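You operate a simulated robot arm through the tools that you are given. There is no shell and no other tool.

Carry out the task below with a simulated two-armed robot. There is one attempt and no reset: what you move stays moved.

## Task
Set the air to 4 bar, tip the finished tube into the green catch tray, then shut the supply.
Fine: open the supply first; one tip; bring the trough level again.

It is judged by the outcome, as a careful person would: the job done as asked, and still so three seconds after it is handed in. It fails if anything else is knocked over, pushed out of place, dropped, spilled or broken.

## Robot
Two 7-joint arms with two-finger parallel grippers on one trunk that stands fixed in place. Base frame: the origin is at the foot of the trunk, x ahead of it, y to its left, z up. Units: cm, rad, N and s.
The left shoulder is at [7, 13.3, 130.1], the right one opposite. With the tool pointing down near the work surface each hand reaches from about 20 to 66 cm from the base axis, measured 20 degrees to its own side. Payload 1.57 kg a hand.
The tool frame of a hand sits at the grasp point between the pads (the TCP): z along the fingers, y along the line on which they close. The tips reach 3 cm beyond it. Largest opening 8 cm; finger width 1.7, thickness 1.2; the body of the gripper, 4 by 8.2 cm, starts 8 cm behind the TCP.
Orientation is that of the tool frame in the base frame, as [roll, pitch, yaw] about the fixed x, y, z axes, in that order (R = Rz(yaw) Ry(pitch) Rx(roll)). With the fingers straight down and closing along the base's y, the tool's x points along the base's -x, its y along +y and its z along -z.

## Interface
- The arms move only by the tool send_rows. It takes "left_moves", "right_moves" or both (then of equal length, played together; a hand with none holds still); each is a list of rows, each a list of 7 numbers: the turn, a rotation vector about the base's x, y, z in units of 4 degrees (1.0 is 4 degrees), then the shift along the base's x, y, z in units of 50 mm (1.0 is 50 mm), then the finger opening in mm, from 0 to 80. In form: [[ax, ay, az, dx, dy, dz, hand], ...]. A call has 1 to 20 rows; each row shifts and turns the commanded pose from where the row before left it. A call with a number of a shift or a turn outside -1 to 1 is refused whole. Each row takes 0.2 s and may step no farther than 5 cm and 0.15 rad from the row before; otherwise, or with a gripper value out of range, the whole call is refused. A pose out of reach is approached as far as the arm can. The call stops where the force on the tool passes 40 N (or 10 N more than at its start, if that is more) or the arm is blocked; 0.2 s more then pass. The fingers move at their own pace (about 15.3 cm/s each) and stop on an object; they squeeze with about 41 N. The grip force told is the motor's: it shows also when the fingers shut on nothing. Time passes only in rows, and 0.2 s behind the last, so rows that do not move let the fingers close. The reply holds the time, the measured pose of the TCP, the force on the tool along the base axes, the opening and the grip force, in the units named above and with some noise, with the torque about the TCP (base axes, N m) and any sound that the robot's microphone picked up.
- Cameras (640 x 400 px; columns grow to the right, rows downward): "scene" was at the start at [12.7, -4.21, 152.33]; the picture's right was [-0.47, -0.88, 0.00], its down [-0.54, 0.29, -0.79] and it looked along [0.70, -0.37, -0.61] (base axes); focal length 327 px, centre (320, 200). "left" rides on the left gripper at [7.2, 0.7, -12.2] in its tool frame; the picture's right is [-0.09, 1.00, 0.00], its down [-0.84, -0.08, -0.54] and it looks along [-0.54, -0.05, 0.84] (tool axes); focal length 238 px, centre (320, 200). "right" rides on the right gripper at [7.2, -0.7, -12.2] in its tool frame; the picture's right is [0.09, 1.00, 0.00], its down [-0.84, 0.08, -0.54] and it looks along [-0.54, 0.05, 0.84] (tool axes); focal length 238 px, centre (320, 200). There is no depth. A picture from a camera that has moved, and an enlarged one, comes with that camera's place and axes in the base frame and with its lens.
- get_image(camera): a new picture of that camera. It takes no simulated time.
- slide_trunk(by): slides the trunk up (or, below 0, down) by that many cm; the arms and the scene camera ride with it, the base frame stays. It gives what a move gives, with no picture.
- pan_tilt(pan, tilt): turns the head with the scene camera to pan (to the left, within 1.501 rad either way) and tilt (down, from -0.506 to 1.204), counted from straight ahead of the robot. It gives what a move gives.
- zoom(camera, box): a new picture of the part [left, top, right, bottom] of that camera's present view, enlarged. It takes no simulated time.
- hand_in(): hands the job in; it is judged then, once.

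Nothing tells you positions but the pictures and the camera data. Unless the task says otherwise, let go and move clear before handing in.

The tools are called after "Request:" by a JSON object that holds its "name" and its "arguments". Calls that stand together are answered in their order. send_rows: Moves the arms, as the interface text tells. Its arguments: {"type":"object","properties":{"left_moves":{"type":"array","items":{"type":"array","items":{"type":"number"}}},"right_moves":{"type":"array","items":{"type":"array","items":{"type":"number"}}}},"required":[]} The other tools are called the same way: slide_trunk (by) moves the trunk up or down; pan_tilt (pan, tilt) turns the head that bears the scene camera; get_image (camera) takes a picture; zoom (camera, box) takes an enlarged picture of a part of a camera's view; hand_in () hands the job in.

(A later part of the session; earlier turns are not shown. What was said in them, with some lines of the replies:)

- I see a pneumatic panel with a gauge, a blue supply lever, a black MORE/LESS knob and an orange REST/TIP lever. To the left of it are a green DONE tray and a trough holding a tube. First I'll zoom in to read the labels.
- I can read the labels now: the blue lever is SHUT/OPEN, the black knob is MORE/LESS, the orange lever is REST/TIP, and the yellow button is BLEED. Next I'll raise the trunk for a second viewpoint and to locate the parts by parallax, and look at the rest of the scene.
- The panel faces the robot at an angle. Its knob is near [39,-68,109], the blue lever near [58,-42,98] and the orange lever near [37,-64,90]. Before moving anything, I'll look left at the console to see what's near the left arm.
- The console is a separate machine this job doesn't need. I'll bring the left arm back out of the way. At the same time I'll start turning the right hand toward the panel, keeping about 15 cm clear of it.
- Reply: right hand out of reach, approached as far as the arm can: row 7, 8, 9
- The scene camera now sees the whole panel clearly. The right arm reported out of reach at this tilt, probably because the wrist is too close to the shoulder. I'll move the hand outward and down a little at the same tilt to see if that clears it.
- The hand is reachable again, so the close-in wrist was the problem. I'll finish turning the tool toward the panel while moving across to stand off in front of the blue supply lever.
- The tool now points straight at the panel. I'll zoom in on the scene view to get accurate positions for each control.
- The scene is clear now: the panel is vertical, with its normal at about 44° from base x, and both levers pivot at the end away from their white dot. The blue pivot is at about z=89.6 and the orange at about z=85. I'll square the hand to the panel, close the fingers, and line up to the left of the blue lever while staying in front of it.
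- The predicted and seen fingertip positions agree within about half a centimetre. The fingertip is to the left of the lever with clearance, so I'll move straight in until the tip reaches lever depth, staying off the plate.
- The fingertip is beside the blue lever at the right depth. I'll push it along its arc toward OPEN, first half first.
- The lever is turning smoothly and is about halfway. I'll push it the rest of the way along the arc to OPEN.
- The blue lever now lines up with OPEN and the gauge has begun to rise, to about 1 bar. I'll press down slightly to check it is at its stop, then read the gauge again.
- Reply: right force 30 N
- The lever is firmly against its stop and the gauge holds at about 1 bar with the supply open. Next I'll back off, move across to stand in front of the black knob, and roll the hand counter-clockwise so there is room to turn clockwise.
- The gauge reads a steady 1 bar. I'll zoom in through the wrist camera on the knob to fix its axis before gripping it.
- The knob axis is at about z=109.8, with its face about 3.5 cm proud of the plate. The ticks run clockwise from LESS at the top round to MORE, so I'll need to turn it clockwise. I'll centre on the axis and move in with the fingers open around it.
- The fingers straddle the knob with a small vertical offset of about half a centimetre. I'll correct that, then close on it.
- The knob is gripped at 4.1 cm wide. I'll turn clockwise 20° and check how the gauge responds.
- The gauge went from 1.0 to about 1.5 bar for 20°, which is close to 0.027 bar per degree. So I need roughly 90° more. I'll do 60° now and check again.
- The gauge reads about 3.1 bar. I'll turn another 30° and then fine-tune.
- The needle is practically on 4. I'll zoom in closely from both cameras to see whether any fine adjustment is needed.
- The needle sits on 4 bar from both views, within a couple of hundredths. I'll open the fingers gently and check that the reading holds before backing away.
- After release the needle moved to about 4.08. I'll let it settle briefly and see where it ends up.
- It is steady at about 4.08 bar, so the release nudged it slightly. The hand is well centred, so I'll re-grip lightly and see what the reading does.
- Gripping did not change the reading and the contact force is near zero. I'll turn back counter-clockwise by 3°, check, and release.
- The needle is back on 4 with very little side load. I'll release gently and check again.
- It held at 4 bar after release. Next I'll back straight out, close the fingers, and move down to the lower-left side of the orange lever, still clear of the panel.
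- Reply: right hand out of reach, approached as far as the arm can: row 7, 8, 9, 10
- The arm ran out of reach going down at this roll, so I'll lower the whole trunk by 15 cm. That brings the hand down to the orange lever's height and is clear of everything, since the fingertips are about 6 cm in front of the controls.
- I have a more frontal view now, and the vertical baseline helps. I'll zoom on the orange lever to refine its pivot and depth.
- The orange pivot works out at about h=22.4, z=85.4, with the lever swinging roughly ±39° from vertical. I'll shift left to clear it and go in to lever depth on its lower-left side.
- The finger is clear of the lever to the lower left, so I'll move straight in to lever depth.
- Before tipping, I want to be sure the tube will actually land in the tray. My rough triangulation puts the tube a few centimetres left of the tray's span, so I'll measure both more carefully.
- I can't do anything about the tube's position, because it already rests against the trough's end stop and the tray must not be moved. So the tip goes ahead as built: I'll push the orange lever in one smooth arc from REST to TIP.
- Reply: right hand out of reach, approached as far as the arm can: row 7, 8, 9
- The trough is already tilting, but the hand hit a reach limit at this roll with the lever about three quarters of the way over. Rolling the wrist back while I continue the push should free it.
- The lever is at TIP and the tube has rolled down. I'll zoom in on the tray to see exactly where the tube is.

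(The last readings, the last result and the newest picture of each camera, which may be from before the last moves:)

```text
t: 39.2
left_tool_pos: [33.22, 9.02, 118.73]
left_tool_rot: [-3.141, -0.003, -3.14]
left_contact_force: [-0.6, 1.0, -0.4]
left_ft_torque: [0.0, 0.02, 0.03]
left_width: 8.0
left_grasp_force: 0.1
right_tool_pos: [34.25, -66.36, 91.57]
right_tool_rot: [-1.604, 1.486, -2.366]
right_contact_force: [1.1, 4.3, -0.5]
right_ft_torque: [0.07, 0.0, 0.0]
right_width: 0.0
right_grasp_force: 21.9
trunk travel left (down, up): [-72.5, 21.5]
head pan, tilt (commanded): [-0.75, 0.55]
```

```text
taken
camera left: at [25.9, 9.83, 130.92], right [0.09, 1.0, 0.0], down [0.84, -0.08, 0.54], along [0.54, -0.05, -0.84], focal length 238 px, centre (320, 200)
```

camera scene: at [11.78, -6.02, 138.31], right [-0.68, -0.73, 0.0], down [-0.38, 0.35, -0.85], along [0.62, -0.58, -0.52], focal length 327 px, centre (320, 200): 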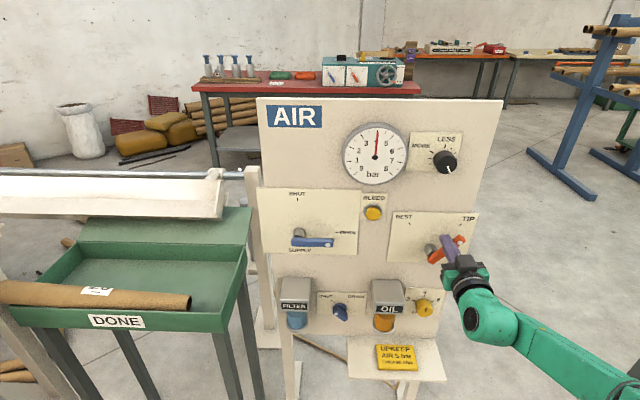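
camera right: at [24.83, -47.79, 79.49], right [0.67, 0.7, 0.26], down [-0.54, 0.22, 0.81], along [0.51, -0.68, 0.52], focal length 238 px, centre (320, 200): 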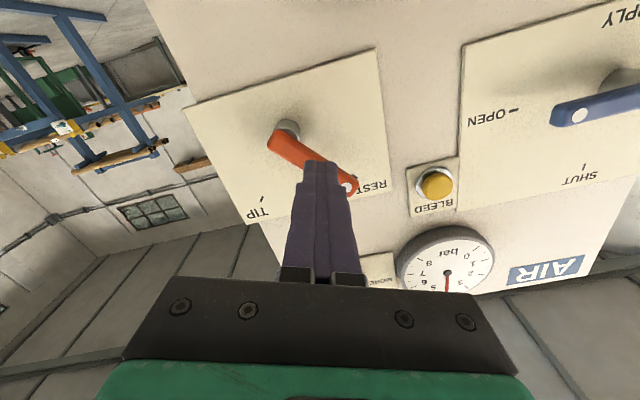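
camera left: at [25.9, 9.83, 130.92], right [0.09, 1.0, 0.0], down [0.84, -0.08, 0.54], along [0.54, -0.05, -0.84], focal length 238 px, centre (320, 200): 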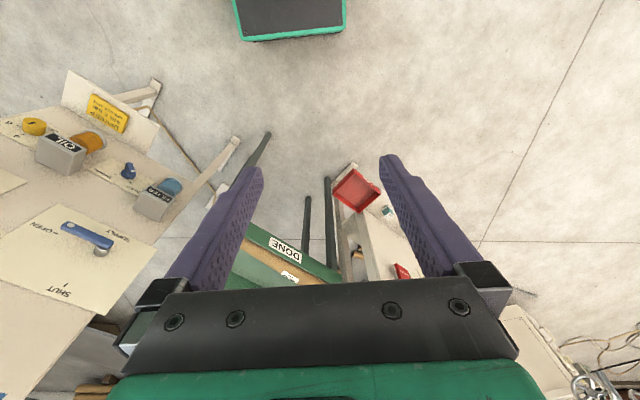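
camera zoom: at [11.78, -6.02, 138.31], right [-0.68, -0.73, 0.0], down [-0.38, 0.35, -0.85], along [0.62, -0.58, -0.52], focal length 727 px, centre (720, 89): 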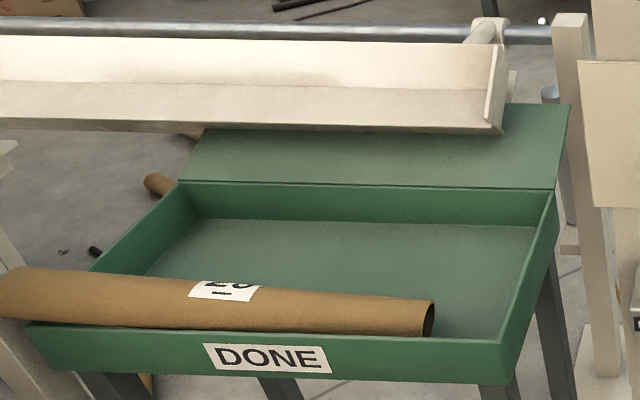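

The tube is in the tray against the front wall, with its left end on or over the left rim. I'll hold still briefly to see whether it settles.

Request:
{"name": "send_rows", "arguments": {"right_moves": [[0, 0, 0, 0, 0, 0, 0], [0, 0, 0, 0, 0, 0, 0]]}}

Request:
{"name": "zoom", "arguments": {"camera": "scene", "box": [0, 160, 280, 340]}}

```text
t: 39.8
left_tool_pos: [33.14, 9.19, 118.63]
left_tool_rot: [-3.139, 0.0, -3.141]
left_contact_force: [0.1, 0.6, -1.0]
left_ft_torque: [0.03, 0.01, 0.0]
left_width: 7.97
left_grasp_force: 0.0
right_tool_pos: [34.17, -66.36, 91.54]
right_tool_rot: [-1.601, 1.487, -2.364]
right_contact_force: [4.8, 6.4, 1.2]
right_ft_torque: [0.05, 0.01, 0.07]
right_width: 0.02
right_grasp_force: 21.6
trunk travel left (down, up): [-72.5, 21.5]
head pan, tilt (commanded): [-0.75, 0.55]
```

```text
2.22 times, centred on (140, 250) of scene
camera zoom: at [11.78, -6.04, 138.31], right [-0.68, -0.73, 0.0], down [-0.38, 0.35, -0.85], along [0.62, -0.58, -0.52], focal length 727 px, centre (720, 89)
```

zoom: 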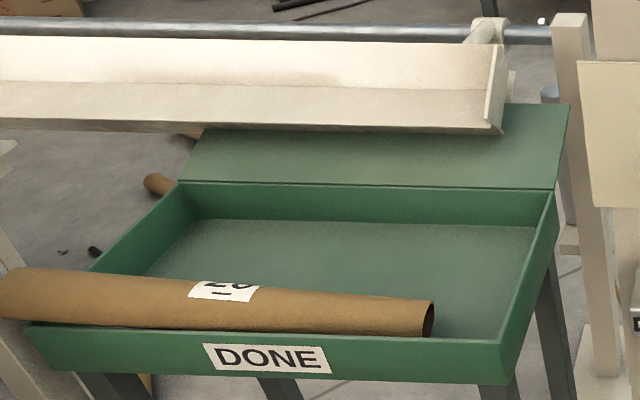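

The tube has settled and isn't moving. I'll leave it for now and level the trough first: back the finger off and go around to the right-hand side of the orange lever.

Request:
{"name": "send_rows", "arguments": {"right_moves": [[0, 0, 0, 0.053, 0.055, 0.064, 0], [0, 0, 0, -0.289, 0.277, 0, 0], [0, 0, 0, -0.289, 0.277, 0, 0], [0, 0, 0, -0.289, 0.277, 0, 0], [0, 0, 0, -0.289, 0.277, 0, 0]]}}

Request:
{"name": "send_rows", "arguments": {"right_moves": [[-0.9, 0.868, 0, -0.122, -0.1275, -0.144, 0], [-0.9, 0.868, 0, -0.122, -0.1275, -0.144, 0], [-0.9, 0.868, 0, -0.122, -0.1275, -0.144, 0], [-0.9, 0.868, 0, -0.122, -0.1275, -0.144, 0], [-0.9, 0.868, 0, -0.122, -0.1275, -0.144, 0], [-0.9, 0.868, 0, -0.122, -0.1275, -0.144, 0]]}}

Request:
{"name": "get_image", "arguments": {"camera": "scene"}}

Request:
{"name": "get_image", "arguments": {"camera": "right"}}

```text
t: 41.0
left_tool_pos: [32.97, 8.97, 118.71]
left_tool_rot: [-3.141, 0.0, 3.141]
left_contact_force: [-0.2, 0.2, -0.7]
left_ft_torque: [-0.01, -0.01, -0.01]
left_width: 7.99
left_grasp_force: 0.0
right_tool_pos: [28.53, -60.38, 91.97]
right_tool_rot: [-1.592, 1.487, -2.354]
right_contact_force: [0.1, 0.3, 0.0]
right_ft_torque: [-0.01, -0.01, 0.01]
right_width: 0.0
right_grasp_force: 21.3
trunk travel left (down, up): [-72.5, 21.5]
head pan, tilt (commanded): [-0.75, 0.55]
```

```text
t: 42.4
left_tool_pos: [32.99, 8.87, 118.74]
left_tool_rot: [3.141, 0.002, -3.141]
left_contact_force: [-0.5, 0.2, 0.8]
left_ft_torque: [0.02, 0.01, 0.03]
left_width: 8.02
left_grasp_force: 0.2
right_tool_pos: [24.95, -64.62, 87.53]
right_tool_rot: [-1.578, 0.963, -2.342]
right_contact_force: [0.3, -0.5, 0.9]
right_ft_torque: [0.0, -0.01, 0.01]
right_width: 0.0
right_grasp_force: 21.3
trunk travel left (down, up): [-72.5, 21.5]
head pan, tilt (commanded): [-0.75, 0.55]
```

```text
taken
camera scene: at [11.64, -6.29, 138.31], right [-0.68, -0.73, 0.0], down [-0.38, 0.36, -0.85], along [0.62, -0.58, -0.52], focal length 327 px, centre (320, 200)
```

scene: 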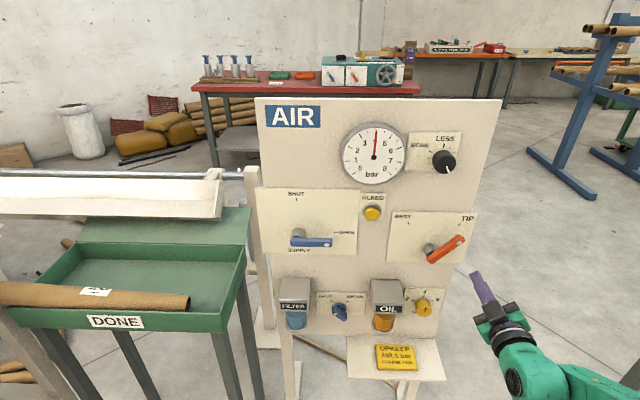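

```text
taken
camera right: at [13.0, -59.48, 82.03], right [0.53, 0.55, -0.64], down [-0.01, 0.76, 0.65], along [0.85, -0.33, 0.41], focal length 238 px, centre (320, 200)
```

right: 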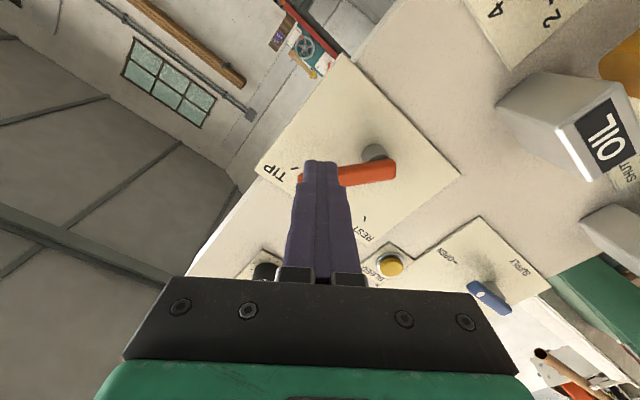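

The hand reached the right side. I'll zoom to measure the lever's exact angle and check clearance before going in.

Request:
{"name": "zoom", "arguments": {"camera": "scene", "box": [380, 200, 520, 290]}}

Request:
{"name": "zoom", "arguments": {"camera": "scene", "box": [0, 160, 280, 340]}}

```text
4.44 times, centred on (450, 245) of scene
camera zoom: at [11.64, -6.29, 138.31], right [-0.68, -0.73, 0.0], down [-0.38, 0.36, -0.85], along [0.62, -0.58, -0.52], focal length 1455 px, centre (-258, 0)
```

zoom: 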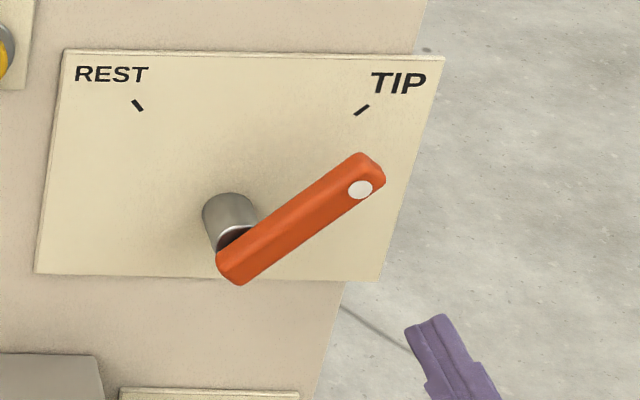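

```text
2.22 times, centred on (140, 250) of scene
camera zoom: at [11.64, -6.29, 138.31], right [-0.68, -0.73, 0.0], down [-0.38, 0.36, -0.85], along [0.62, -0.58, -0.52], focal length 727 px, centre (720, 89)
```

zoom: 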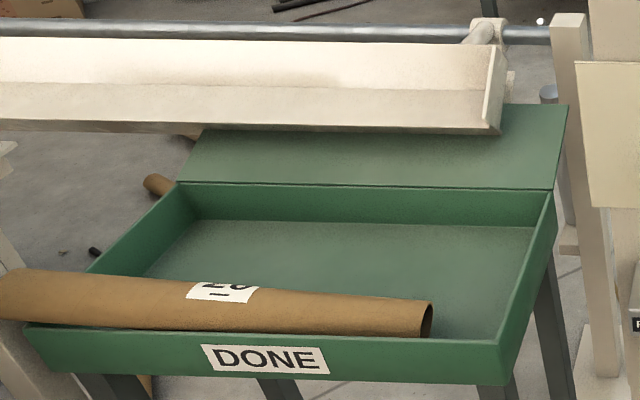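

The lever is about 42° past vertical and the finger is 3.6 cm to its right side. I'll go straight in to lever depth.

Request:
{"name": "send_rows", "arguments": {"right_moves": [[0, 0, 0, 0.289, -0.277, 0, 0], [0, 0, 0, 0.289, -0.277, 0, 0], [0, 0, 0, 0.289, -0.277, 0, 0], [0, 0, 0, 0.289, -0.277, 0, 0]]}}

Request:
{"name": "zoom", "arguments": {"camera": "scene", "box": [380, 200, 520, 290]}}

Request:
{"name": "get_image", "arguments": {"camera": "right"}}

```text
t: 43.4
left_tool_pos: [33.14, 8.83, 118.7]
left_tool_rot: [-3.141, 0.0, 3.14]
left_contact_force: [0.2, 0.2, 0.3]
left_ft_torque: [0.0, 0.01, 0.03]
left_width: 7.95
left_grasp_force: 0.1
right_tool_pos: [30.79, -70.15, 87.43]
right_tool_rot: [-1.58, 0.967, -2.346]
right_contact_force: [0.1, -0.7, 0.3]
right_ft_torque: [-0.01, 0.02, 0.0]
right_width: 0.0
right_grasp_force: 21.2
trunk travel left (down, up): [-72.5, 21.5]
head pan, tilt (commanded): [-0.75, 0.55]
```

```text
4.44 times, centred on (450, 245) of scene
camera zoom: at [11.74, -6.32, 138.3], right [-0.68, -0.73, 0.0], down [-0.38, 0.36, -0.85], along [0.62, -0.58, -0.52], focal length 1455 px, centre (-258, 0)
```

zoom: 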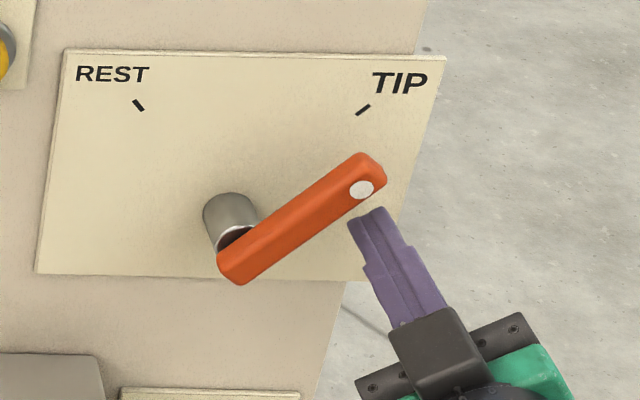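

```text
taken
camera right: at [18.95, -65.06, 81.96], right [0.53, 0.55, -0.64], down [-0.01, 0.76, 0.65], along [0.85, -0.33, 0.41], focal length 238 px, centre (320, 200)
```

right: 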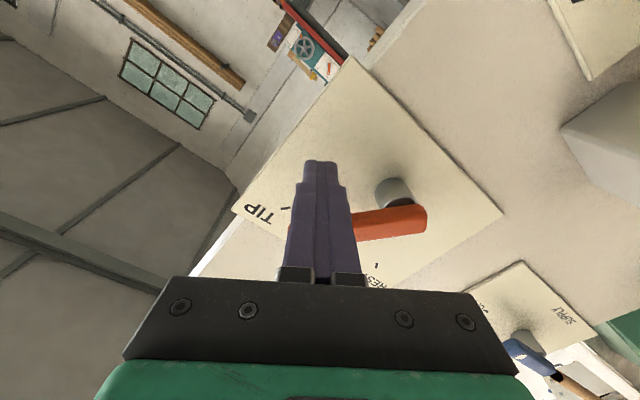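

The finger is beside the lever near its end. I'll push it back counter-clockwise in one smooth arc to REST.

Request:
{"name": "send_rows", "arguments": {"right_moves": [[0, 0, 0, 0.1813, 0.189, 0.252, 0], [0, 0, 0, 0.108, 0.1126, 0.212, 0], [0, 0, 0, 0.112, 0.117, 0.148, 0], [0, 0, 0, 0.1287, 0.134, 0.118, 0], [0, 0, 0, 0.14, 0.146, 0.084, 0], [0, 0, 0, 0.148, 0.1545, 0.048, 0], [0, 0, 0, 0.152, 0.159, 0.01, 0], [0, 0, 0, 0.1495, 0.156, -0.028, 0], [0, 0, 0, 0.1176, 0.1227, -0.05, 0]]}}

Request:
{"name": "get_image", "arguments": {"camera": "scene"}}

Request:
{"name": "zoom", "arguments": {"camera": "scene", "box": [360, 200, 500, 290]}}

```text
t: 45.4
left_tool_pos: [33.03, 8.94, 118.75]
left_tool_rot: [-3.141, 0.001, 3.141]
left_contact_force: [-0.4, 0.0, 0.4]
left_ft_torque: [0.01, 0.02, -0.02]
left_width: 8.0
left_grasp_force: 0.0
right_tool_pos: [36.8, -63.86, 91.5]
right_tool_rot: [-1.577, 0.968, -2.342]
right_contact_force: [0.4, -1.0, 1.0]
right_ft_torque: [-0.03, -0.03, -0.03]
right_width: 0.01
right_grasp_force: 21.4
trunk travel left (down, up): [-72.5, 21.5]
head pan, tilt (commanded): [-0.75, 0.55]
```

```text
taken
camera scene: at [11.59, -6.27, 138.32], right [-0.68, -0.73, 0.0], down [-0.38, 0.36, -0.85], along [0.62, -0.58, -0.52], focal length 327 px, centre (320, 200)
```

scene: 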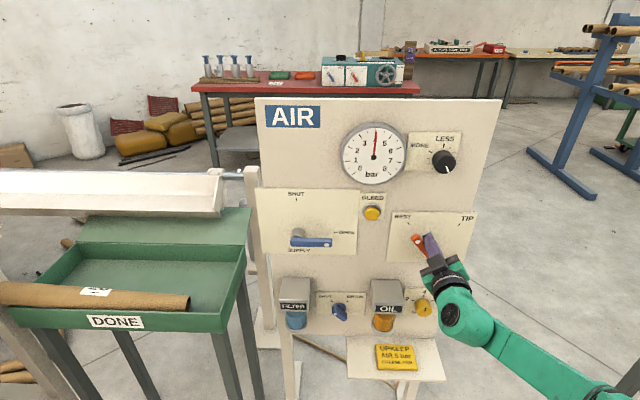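

```text
4.44 times, centred on (430, 245) of scene
camera zoom: at [11.59, -6.27, 138.32], right [-0.68, -0.73, 0.0], down [-0.38, 0.36, -0.85], along [0.62, -0.58, -0.52], focal length 1455 px, centre (-169, 0)
```

zoom: 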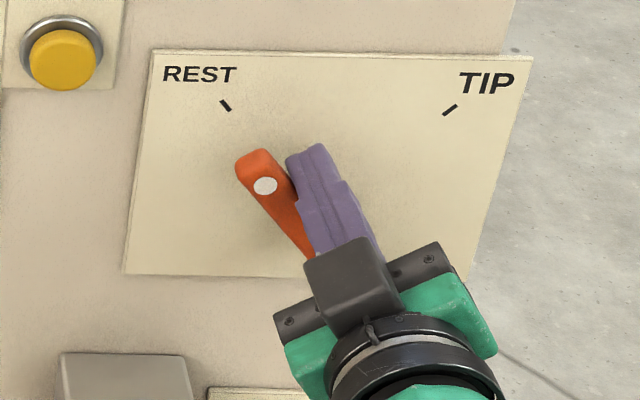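

The lever is back at its REST position. I'll nudge it gently to confirm it's at the stop, then wait for the trough to come level.

Request:
{"name": "send_rows", "arguments": {"right_moves": [[0, 0, 0, 0.04, 0.042, -0.047, 0], [0, 0, 0, 0.02, 0.021, -0.023, 0], [0, 0, 0, 0, 0, 0, 0], [0, 0, 0, 0, 0, 0, 0]]}}

Request:
{"name": "get_image", "arguments": {"camera": "scene"}}

Request:
{"name": "zoom", "arguments": {"camera": "scene", "box": [360, 200, 500, 290]}}

```text
t: 46.4
left_tool_pos: [32.78, 8.78, 118.89]
left_tool_rot: [3.14, 0.003, -3.141]
left_contact_force: [0.4, 0.5, 1.1]
left_ft_torque: [-0.01, 0.02, 0.03]
left_width: 7.98
left_grasp_force: 0.0
right_tool_pos: [36.86, -63.78, 91.5]
right_tool_rot: [-1.56, 0.971, -2.334]
right_contact_force: [-2.1, -19.9, 20.5]
right_ft_torque: [-0.52, -0.34, -0.39]
right_width: 0.0
right_grasp_force: 20.9
trunk travel left (down, up): [-72.5, 21.5]
head pan, tilt (commanded): [-0.75, 0.55]
```

```text
taken
camera scene: at [11.29, -6.38, 138.35], right [-0.68, -0.73, 0.0], down [-0.38, 0.36, -0.85], along [0.62, -0.58, -0.52], focal length 327 px, centre (320, 200)
```

scene: 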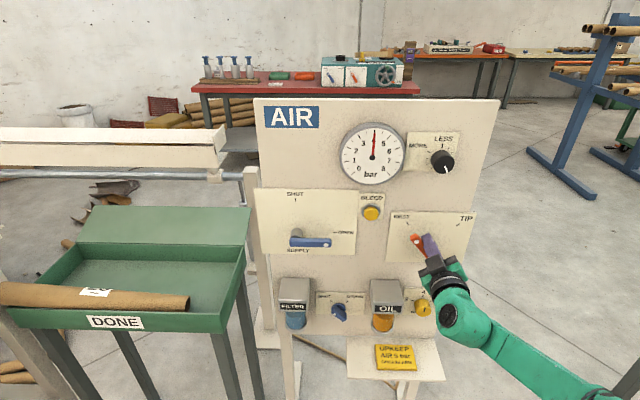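

```text
4.44 times, centred on (430, 245) of scene
camera zoom: at [11.29, -6.38, 138.35], right [-0.68, -0.73, 0.0], down [-0.38, 0.36, -0.85], along [0.62, -0.58, -0.52], focal length 1455 px, centre (-169, 0)
```

zoom: 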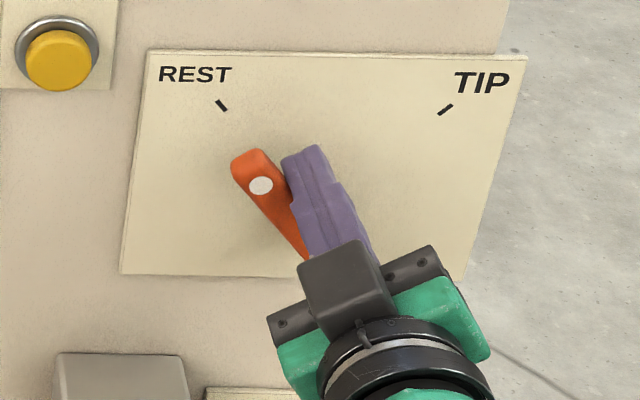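

The orange lever is firmly at REST, the trough is back up, and the gauge still shows 4. Next I'll retreat and move across to below the blue supply lever.

Request:
{"name": "send_rows", "arguments": {"right_moves": [[0, 0, 0, -0.07, -0.073, 0.08, 0], [0, 0, 0, -0.289, 0.277, 0, 0], [0, 0, 0, -0.289, 0.277, 0, 0], [0, 0, 0, -0.289, 0.277, 0, 0], [0, 0, 0, -0.289, 0.277, 0, 0], [0, 0, 0, 0.43, 0.449, -0.145, 0], [0, 0, 0, 0.43, 0.449, -0.145, 0], [0, 0, 0, 0.43, 0.449, -0.145, 0], [0, 0, 0, 0.43, 0.449, -0.145, 0], [0, 0, 0, 0.43, 0.449, -0.145, 0], [0, 0, 0, 0.43, 0.449, -0.145, 0], [0, 0, 0, 0.43, 0.449, -0.145, 0], [0, 0, 0, 0.43, 0.449, -0.145, 0]]}}

Request:
{"name": "zoom", "arguments": {"camera": "scene", "box": [235, 170, 415, 282]}}

Request:
{"name": "get_image", "arguments": {"camera": "scene"}}

Request:
{"name": "get_image", "arguments": {"camera": "right"}}

```text
t: 49.2
left_tool_pos: [33.18, 9.04, 118.75]
left_tool_rot: [-3.14, -0.002, -3.142]
left_contact_force: [0.5, -0.6, 0.1]
left_ft_torque: [-0.01, 0.03, -0.01]
left_width: 8.01
left_grasp_force: 0.1
right_tool_pos: [48.73, -40.16, 85.74]
right_tool_rot: [-1.579, 0.965, -2.344]
right_contact_force: [-0.2, 0.4, -0.3]
right_ft_torque: [0.02, -0.01, -0.02]
right_width: 0.0
right_grasp_force: 21.6
trunk travel left (down, up): [-72.5, 21.5]
head pan, tilt (commanded): [-0.75, 0.55]
```

```text
3.56 times, centred on (325, 226) of scene
camera zoom: at [11.76, -6.19, 138.3], right [-0.68, -0.73, 0.0], down [-0.38, 0.36, -0.85], along [0.62, -0.58, -0.52], focal length 1164 px, centre (302, 108)
```

zoom: 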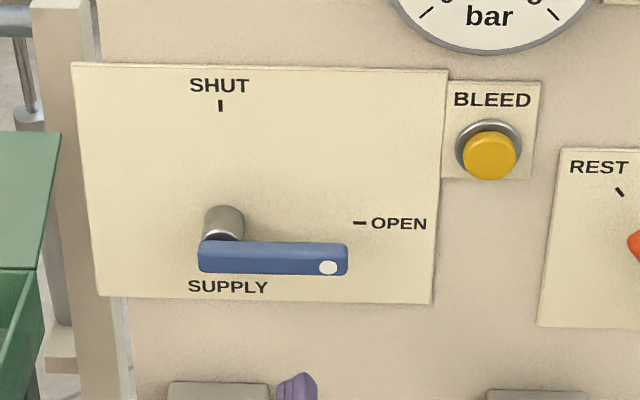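

```text
taken
camera scene: at [11.76, -6.19, 138.3], right [-0.68, -0.73, 0.0], down [-0.38, 0.36, -0.85], along [0.62, -0.58, -0.52], focal length 327 px, centre (320, 200)
```

scene: 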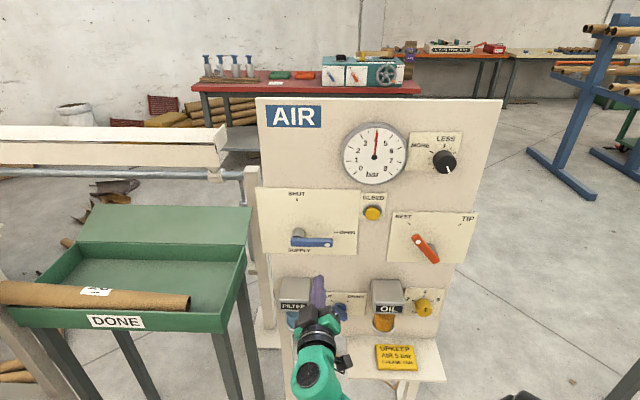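

```text
taken
camera right: at [36.7, -35.06, 80.21], right [0.53, 0.55, -0.64], down [-0.01, 0.76, 0.65], along [0.85, -0.33, 0.41], focal length 238 px, centre (320, 200)
```

right: 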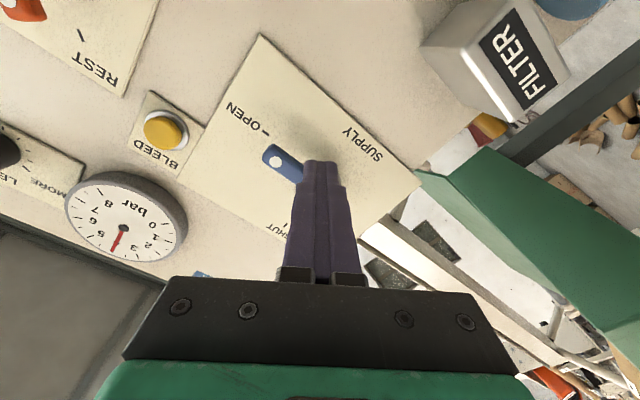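

The finger is about 3.8 cm below the blue lever and clear of the FILTER unit. I'll move in to lever depth.

Request:
{"name": "send_rows", "arguments": {"right_moves": [[0, 0, 0, 0.29, -0.278, 0, 0], [0, 0, 0, 0.29, -0.278, 0, 0], [0, 0, 0, 0.29, -0.278, 0, 0], [0, 0, 0, 0.29, -0.278, 0, 0]]}}

Request:
{"name": "zoom", "arguments": {"camera": "scene", "box": [235, 170, 415, 282]}}

Request:
{"name": "zoom", "arguments": {"camera": "right", "box": [160, 40, 480, 240]}}

```text
t: 50.2
left_tool_pos: [33.05, 8.88, 118.7]
left_tool_rot: [-3.141, 0.0, 3.141]
left_contact_force: [-0.5, 0.2, -0.3]
left_ft_torque: [0.02, -0.02, -0.02]
left_width: 8.0
left_grasp_force: 0.0
right_tool_pos: [54.27, -45.83, 85.77]
right_tool_rot: [-1.579, 0.965, -2.342]
right_contact_force: [-0.5, 0.5, 0.7]
right_ft_torque: [0.02, -0.04, 0.0]
right_width: 0.0
right_grasp_force: 21.0
trunk travel left (down, up): [-72.5, 21.5]
head pan, tilt (commanded): [-0.75, 0.55]
```

```text
3.56 times, centred on (325, 226) of scene
camera zoom: at [11.73, -6.3, 138.3], right [-0.68, -0.73, 0.0], down [-0.38, 0.36, -0.85], along [0.62, -0.58, -0.52], focal length 1164 px, centre (302, 108)
```

zoom: 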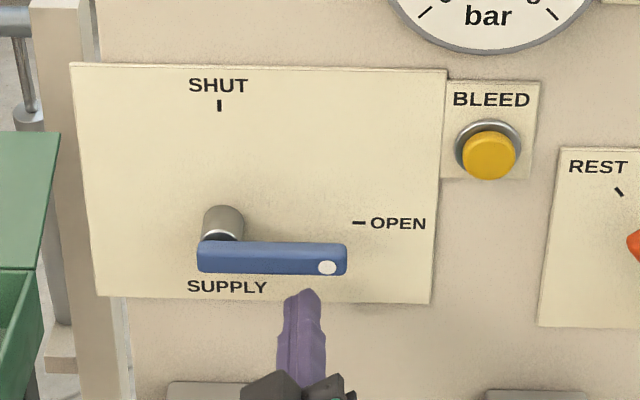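

```text
2.00 times, centred on (320, 140) of right
camera zoom: at [42.31, -40.79, 80.19], right [0.53, 0.56, -0.64], down [-0.01, 0.76, 0.65], along [0.85, -0.33, 0.41], focal length 477 px, centre (320, 320)
```

zoom: 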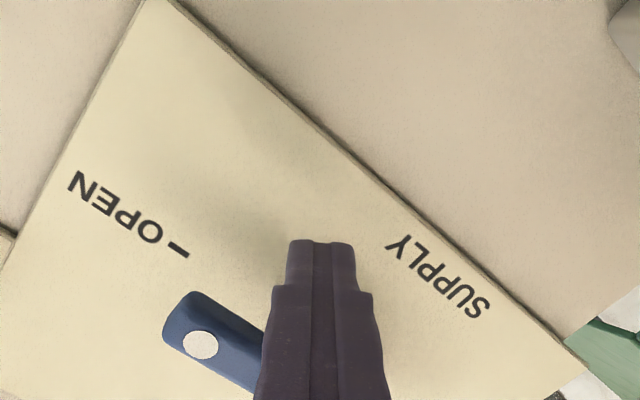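

The finger is directly below the lever at the right depth. I'll push it up and around counter-clockwise to SHUT.

Request:
{"name": "send_rows", "arguments": {"right_moves": [[0, 0, 0, -0.05, -0.052, 0.366, 0], [0, 0, 0, -0.036, -0.0375, 0.214, 0], [0, 0, 0, -0.0083, -0.0087, 0.22, 0], [0, 0, 0, 0.0166, 0.0173, 0.22, 0], [0, 0, 0, 0.0443, 0.0462, 0.21, 0], [0, 0, 0, 0.0678, 0.0708, 0.198, 0], [0, 0, 0, 0.0913, 0.0953, 0.178, 0], [0, 0, 0, 0.1107, 0.1155, 0.15, 0], [0, 0, 0, 0.1273, 0.1328, 0.122, 0], [0, 0, 0, 0.112, 0.117, 0.078, 0]]}}

Request:
{"name": "zoom", "arguments": {"camera": "scene", "box": [235, 120, 415, 282]}}

Request:
{"name": "get_image", "arguments": {"camera": "right"}}

```text
t: 52.4
left_tool_pos: [33.07, 8.81, 118.78]
left_tool_rot: [3.141, 0.0, -3.141]
left_contact_force: [-0.6, 0.4, 0.3]
left_ft_torque: [-0.02, 0.0, 0.03]
left_width: 8.01
left_grasp_force: 0.1
right_tool_pos: [56.25, -43.3, 95.61]
right_tool_rot: [-1.578, 0.965, -2.344]
right_contact_force: [-2.0, -1.2, -0.3]
right_ft_torque: [-0.02, 0.02, -0.04]
right_width: 0.0
right_grasp_force: 21.6
trunk travel left (down, up): [-72.5, 21.5]
head pan, tilt (commanded): [-0.75, 0.55]
```

```text
2.47 times, centred on (325, 201) of scene
camera zoom: at [11.58, -6.29, 138.32], right [-0.68, -0.73, 0.0], down [-0.38, 0.36, -0.85], along [0.62, -0.58, -0.52], focal length 808 px, centre (308, 198)
```

zoom: 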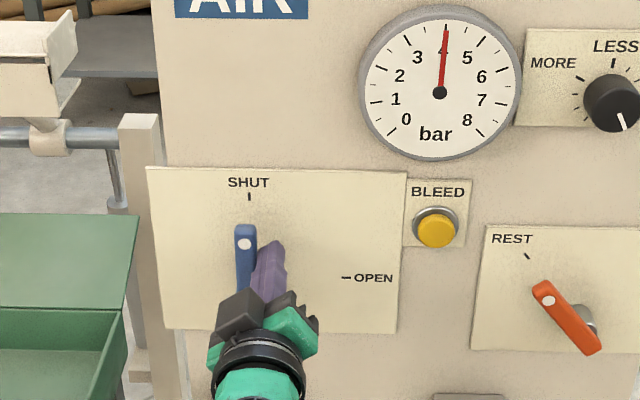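

```text
taken
camera right: at [44.48, -38.34, 90.05], right [0.53, 0.55, -0.64], down [-0.01, 0.76, 0.65], along [0.85, -0.33, 0.41], focal length 238 px, centre (320, 200)
```

right: 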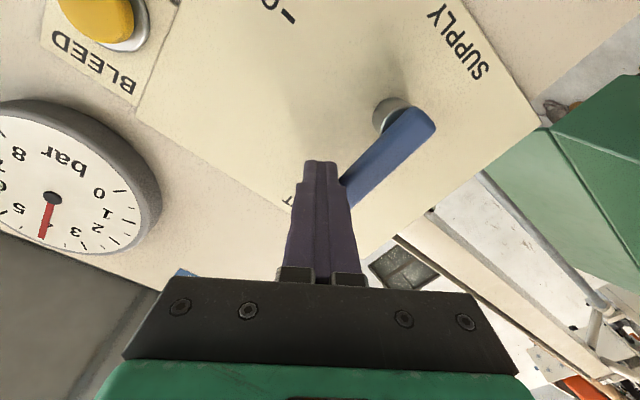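

The lever is upright again and the gauge still holds 4. I'll press gently to confirm it is at the SHUT stop, then back off.

Request:
{"name": "send_rows", "arguments": {"right_moves": [[0, 0, 0, 0.035, 0.036, 0, 0], [0, 0, 0, 0.025, 0.026, 0, 0], [0, 0, 0, 0.02, 0.021, 0, 0], [0, 0, 0, 0, 0, 0, 0]]}}

Request:
{"name": "zoom", "arguments": {"camera": "scene", "box": [235, 120, 415, 282]}}

```text
t: 53.4
left_tool_pos: [32.61, 8.51, 118.85]
left_tool_rot: [3.138, 0.004, -3.141]
left_contact_force: [-0.4, -0.4, -0.8]
left_ft_torque: [-0.02, 0.02, 0.01]
left_width: 8.01
left_grasp_force: 0.0
right_tool_pos: [56.47, -43.42, 95.67]
right_tool_rot: [-1.581, 0.97, -2.351]
right_contact_force: [-17.8, -10.2, -4.8]
right_ft_torque: [0.06, 0.17, -0.49]
right_width: 0.0
right_grasp_force: 21.0
trunk travel left (down, up): [-72.5, 21.5]
head pan, tilt (commanded): [-0.75, 0.55]
```

```text
2.47 times, centred on (325, 201) of scene
camera zoom: at [11.2, -6.69, 138.32], right [-0.68, -0.73, 0.0], down [-0.38, 0.36, -0.85], along [0.62, -0.58, -0.52], focal length 808 px, centre (308, 198)
```

zoom: 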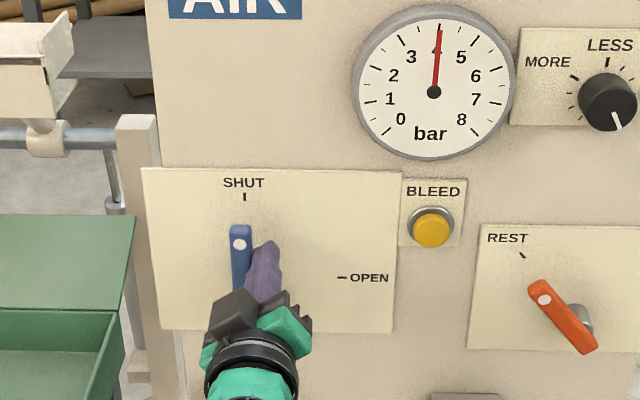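

The supply lever is firmly at SHUT. I'll back the right hand away from the panel and inspect everything, especially the tube.

Request:
{"name": "send_rows", "arguments": {"right_moves": [[0, 0, 0, -0.14, -0.146, 0, 0], [0, 0, 0, -0.289, 0.277, 0, 0], [0, 0, 0, -0.289, 0.277, 0, 0], [0, 0, 0, -0.289, 0.277, 0, 0], [0, 0, 0, -0.289, 0.277, 0, 0], [0, 0, 0, -0.2, 0.19, 0, 0]]}}

Request:
{"name": "pan_tilt", "arguments": {"pan": -0.35, "tilt": 0.6}}

Request:
{"name": "get_image", "arguments": {"camera": "scene"}}

Request:
{"name": "zoom", "arguments": {"camera": "scene", "box": [80, 150, 400, 350]}}

```text
t: 54.8
left_tool_pos: [33.06, 8.9, 118.79]
left_tool_rot: [-3.14, -0.001, 3.141]
left_contact_force: [-0.6, -0.2, -0.1]
left_ft_torque: [-0.02, 0.0, 0.01]
left_width: 8.02
left_grasp_force: 0.1
right_tool_pos: [49.33, -37.09, 95.57]
right_tool_rot: [-1.574, 0.964, -2.344]
right_contact_force: [-0.4, 0.1, -0.2]
right_ft_torque: [0.0, 0.04, 0.02]
right_width: 0.0
right_grasp_force: 21.9
trunk travel left (down, up): [-72.5, 21.5]
head pan, tilt (commanded): [-0.75, 0.55]
```

```text
t: 55.7
left_tool_pos: [32.96, 8.81, 118.67]
left_tool_rot: [-3.141, 0.0, -3.141]
left_contact_force: [0.5, -0.5, 0.1]
left_ft_torque: [0.02, 0.0, 0.0]
left_width: 7.99
left_grasp_force: 0.1
right_tool_pos: [49.29, -37.11, 95.53]
right_tool_rot: [-1.576, 0.966, -2.343]
right_contact_force: [0.3, 0.1, -0.7]
right_ft_torque: [0.0, -0.03, -0.01]
right_width: 0.02
right_grasp_force: 21.4
trunk travel left (down, up): [-72.5, 21.5]
head pan, tilt (commanded): [-0.351, 0.6]
```

```text
taken
camera scene: at [13.37, -3.17, 137.86], right [-0.34, -0.94, 0.0], down [-0.53, 0.19, -0.83], along [0.77, -0.28, -0.56], focal length 327 px, centre (320, 200)
```

scene: 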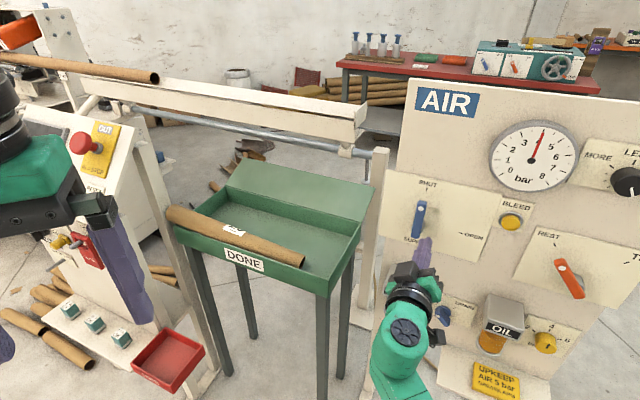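

```text
2.00 times, centred on (240, 250) of scene
camera zoom: at [13.37, -3.17, 137.86], right [-0.34, -0.94, 0.0], down [-0.53, 0.19, -0.83], along [0.77, -0.28, -0.56], focal length 655 px, centre (480, 100)
```

zoom: 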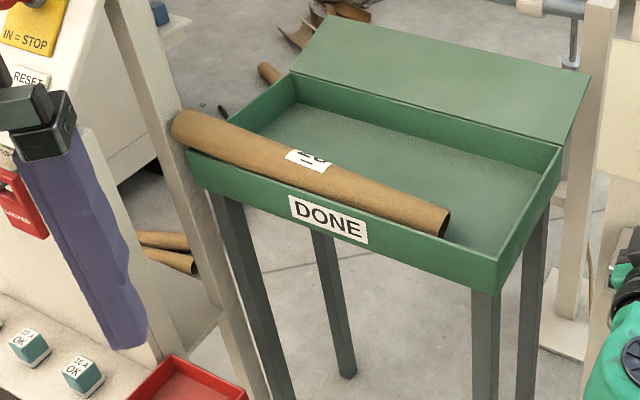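

All controls are where they should be. The tube lies in the tray, but its left end rests on the left rim. I'll look closer to judge how secure that is.

Request:
{"name": "zoom", "arguments": {"camera": "scene", "box": [150, 190, 250, 270]}}

Request:
{"name": "zoom", "arguments": {"camera": "scene", "box": [230, 200, 340, 290]}}

Request:
{"name": "zoom", "arguments": {"camera": "scene", "box": [80, 60, 400, 200]}}

Request:
{"name": "zoom", "arguments": {"camera": "scene", "box": [400, 80, 640, 310]}}

```text
5.00 times, centred on (200, 230) of scene
camera zoom: at [13.37, -3.17, 137.86], right [-0.34, -0.94, 0.0], down [-0.53, 0.19, -0.83], along [0.77, -0.28, -0.56], focal length 1636 px, centre (920, 50)
```

zoom: 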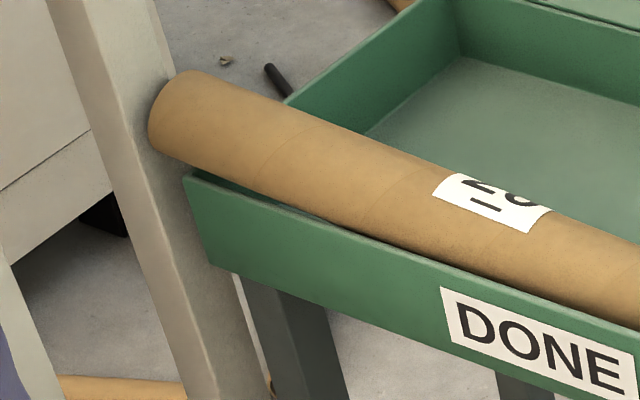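

```text
4.44 times, centred on (285, 245) of scene
camera zoom: at [13.37, -3.17, 137.86], right [-0.34, -0.94, 0.0], down [-0.53, 0.19, -0.83], along [0.77, -0.28, -0.56], focal length 1455 px, centre (476, 0)
```

zoom: 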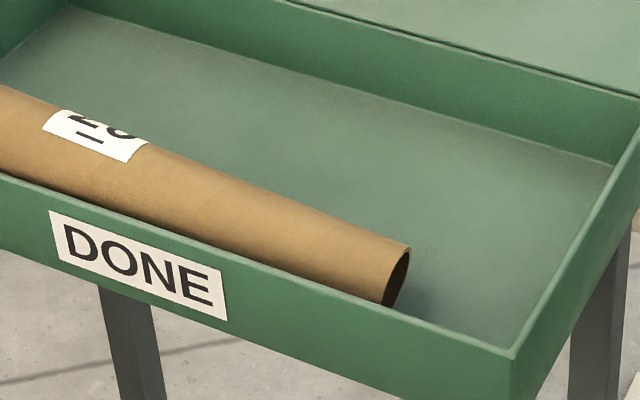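

```text
2.00 times, centred on (240, 130) of scene
camera zoom: at [13.37, -3.17, 137.86], right [-0.34, -0.94, 0.0], down [-0.53, 0.19, -0.83], along [0.77, -0.28, -0.56], focal length 655 px, centre (480, 340)
```

zoom: 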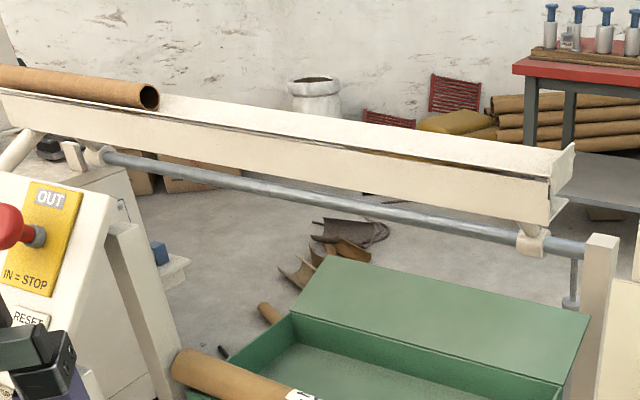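

```text
1.74 times, centred on (520, 195) of scene
camera zoom: at [13.37, -3.17, 137.86], right [-0.34, -0.94, 0.0], down [-0.53, 0.19, -0.83], along [0.77, -0.28, -0.56], focal length 569 px, centre (-28, 209)
```

zoom: 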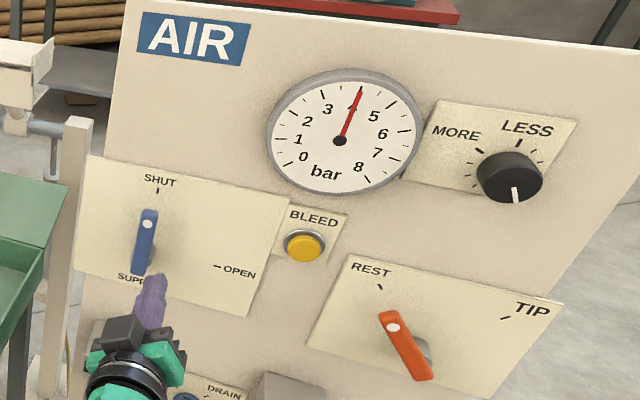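

The controls are right: supply SHUT, orange at REST, gauge at 4 bar, trough level and empty above the tray. The tube's weight is well inside the tray; its left end rests on the rim and it hasn't moved for over 15 s. It dropped in line with where it lay in the trough, and pulling at it could disturb the tray. I'll move the hand further clear and do a last stability check.

Request:
{"name": "send_rows", "arguments": {"right_moves": [[0, 0, 0, -0.2, 0.19, 0, 0], [0, 0, 0, -0.2, 0.19, 0, 0], [0, 0, 0, -0.2, 0.19, 0, 0], [0, 0, 0, 0, 0, 0, 0], [0, 0, 0, 0, 0, 0, 0], [0, 0, 0, 0, 0, 0, 0], [0, 0, 0, 0, 0, 0, 0], [0, 0, 0, 0, 0, 0, 0]]}}

Request:
{"name": "get_image", "arguments": {"camera": "scene"}}

Request:
{"name": "zoom", "arguments": {"camera": "scene", "box": [150, 190, 250, 270]}}

Request:
{"name": "zoom", "arguments": {"camera": "scene", "box": [400, 80, 640, 310]}}

Request:
{"name": "zoom", "arguments": {"camera": "scene", "box": [480, 110, 600, 200]}}

```text
t: 57.5
left_tool_pos: [33.1, 8.93, 118.73]
left_tool_rot: [3.141, 0.0, 3.141]
left_contact_force: [-0.4, 0.2, 0.1]
left_ft_torque: [0.02, 0.03, 0.01]
left_width: 8.02
left_grasp_force: 0.1
right_tool_pos: [46.31, -34.13, 95.4]
right_tool_rot: [-1.577, 0.966, -2.343]
right_contact_force: [-0.9, -0.7, -1.0]
right_ft_torque: [0.02, 0.02, 0.0]
right_width: 0.0
right_grasp_force: 20.3
trunk travel left (down, up): [-72.5, 21.5]
head pan, tilt (commanded): [-0.351, 0.6]
```

```text
taken
camera scene: at [13.37, -3.15, 137.86], right [-0.34, -0.94, 0.0], down [-0.53, 0.19, -0.83], along [0.77, -0.28, -0.56], focal length 327 px, centre (320, 200)
```

scene: 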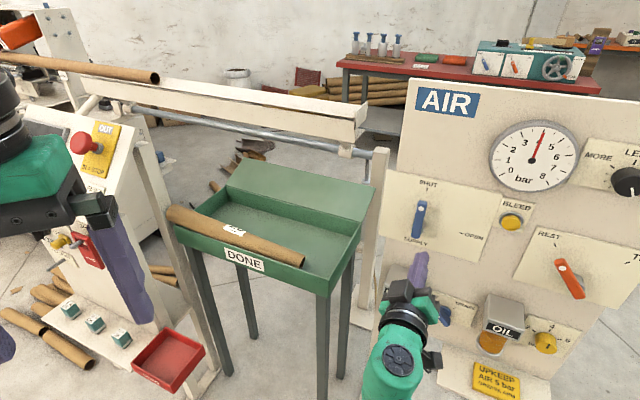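

```text
5.00 times, centred on (200, 230) of scene
camera zoom: at [13.37, -3.15, 137.86], right [-0.34, -0.94, 0.0], down [-0.53, 0.19, -0.83], along [0.77, -0.28, -0.56], focal length 1636 px, centre (920, 50)
```

zoom: 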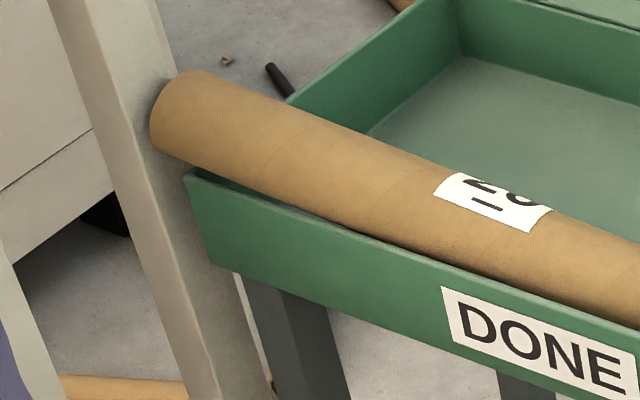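

```text
1.74 times, centred on (520, 195) of scene
camera zoom: at [13.37, -3.15, 137.86], right [-0.34, -0.94, 0.0], down [-0.53, 0.19, -0.83], along [0.77, -0.28, -0.56], focal length 569 px, centre (-28, 209)
```

zoom: 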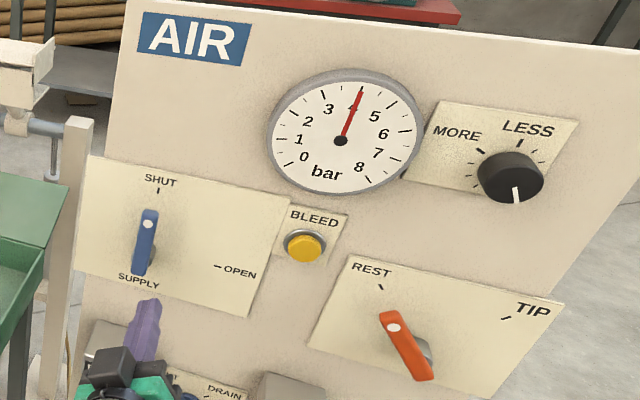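

```text
4.44 times, centred on (540, 155) of scene
camera zoom: at [13.37, -3.15, 137.86], right [-0.34, -0.94, 0.0], down [-0.53, 0.19, -0.83], along [0.77, -0.28, -0.56], focal length 1455 px, centre (-658, 400)
```

zoom: 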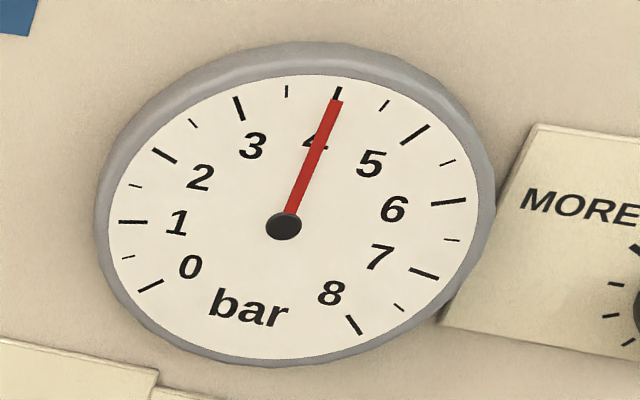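

Nothing has moved since the last check. The gauge reads 4 bar, the supply is SHUT, the tip lever is at REST and the trough is level. The tube is at rest in the DONE tray with its left end on the rim, and both hands are clear. I'm handing it in.

Request:
{"name": "hand_in", "arguments": {}}

```text
The job is handed in.
```

The job is done and handed in, with one flaw: the tube isn't lying flat in the tray. Its left end rests on the tray's left rim and sticks out about 3 cm. The rest of it is inside, and it hadn't moved for over 15 seconds before I handed in.

- **Supply and pressure:** I opened the supply first and set the air to 4 bar. The gauge still reads 4.
- **Tip:** I tipped the trough once, and the tube rolled into the green tray. The lever paused partway when the arm hit a reach limit, then went the rest of the way to TIP.
- **Trough and shut-off:** I put the tip lever back to REST, the trough came level, and then I shut the supply.

Before tipping, I could see the tube sat a few centimetres left of the tray. It was already against the trough's end stop, so I couldn't line it up better without moving the tray. I left it as it landed, because pulling on it could have shifted the tray.

I touched only the supply lever, the pressure knob and the tip lever, and both hands are clear of the panel.
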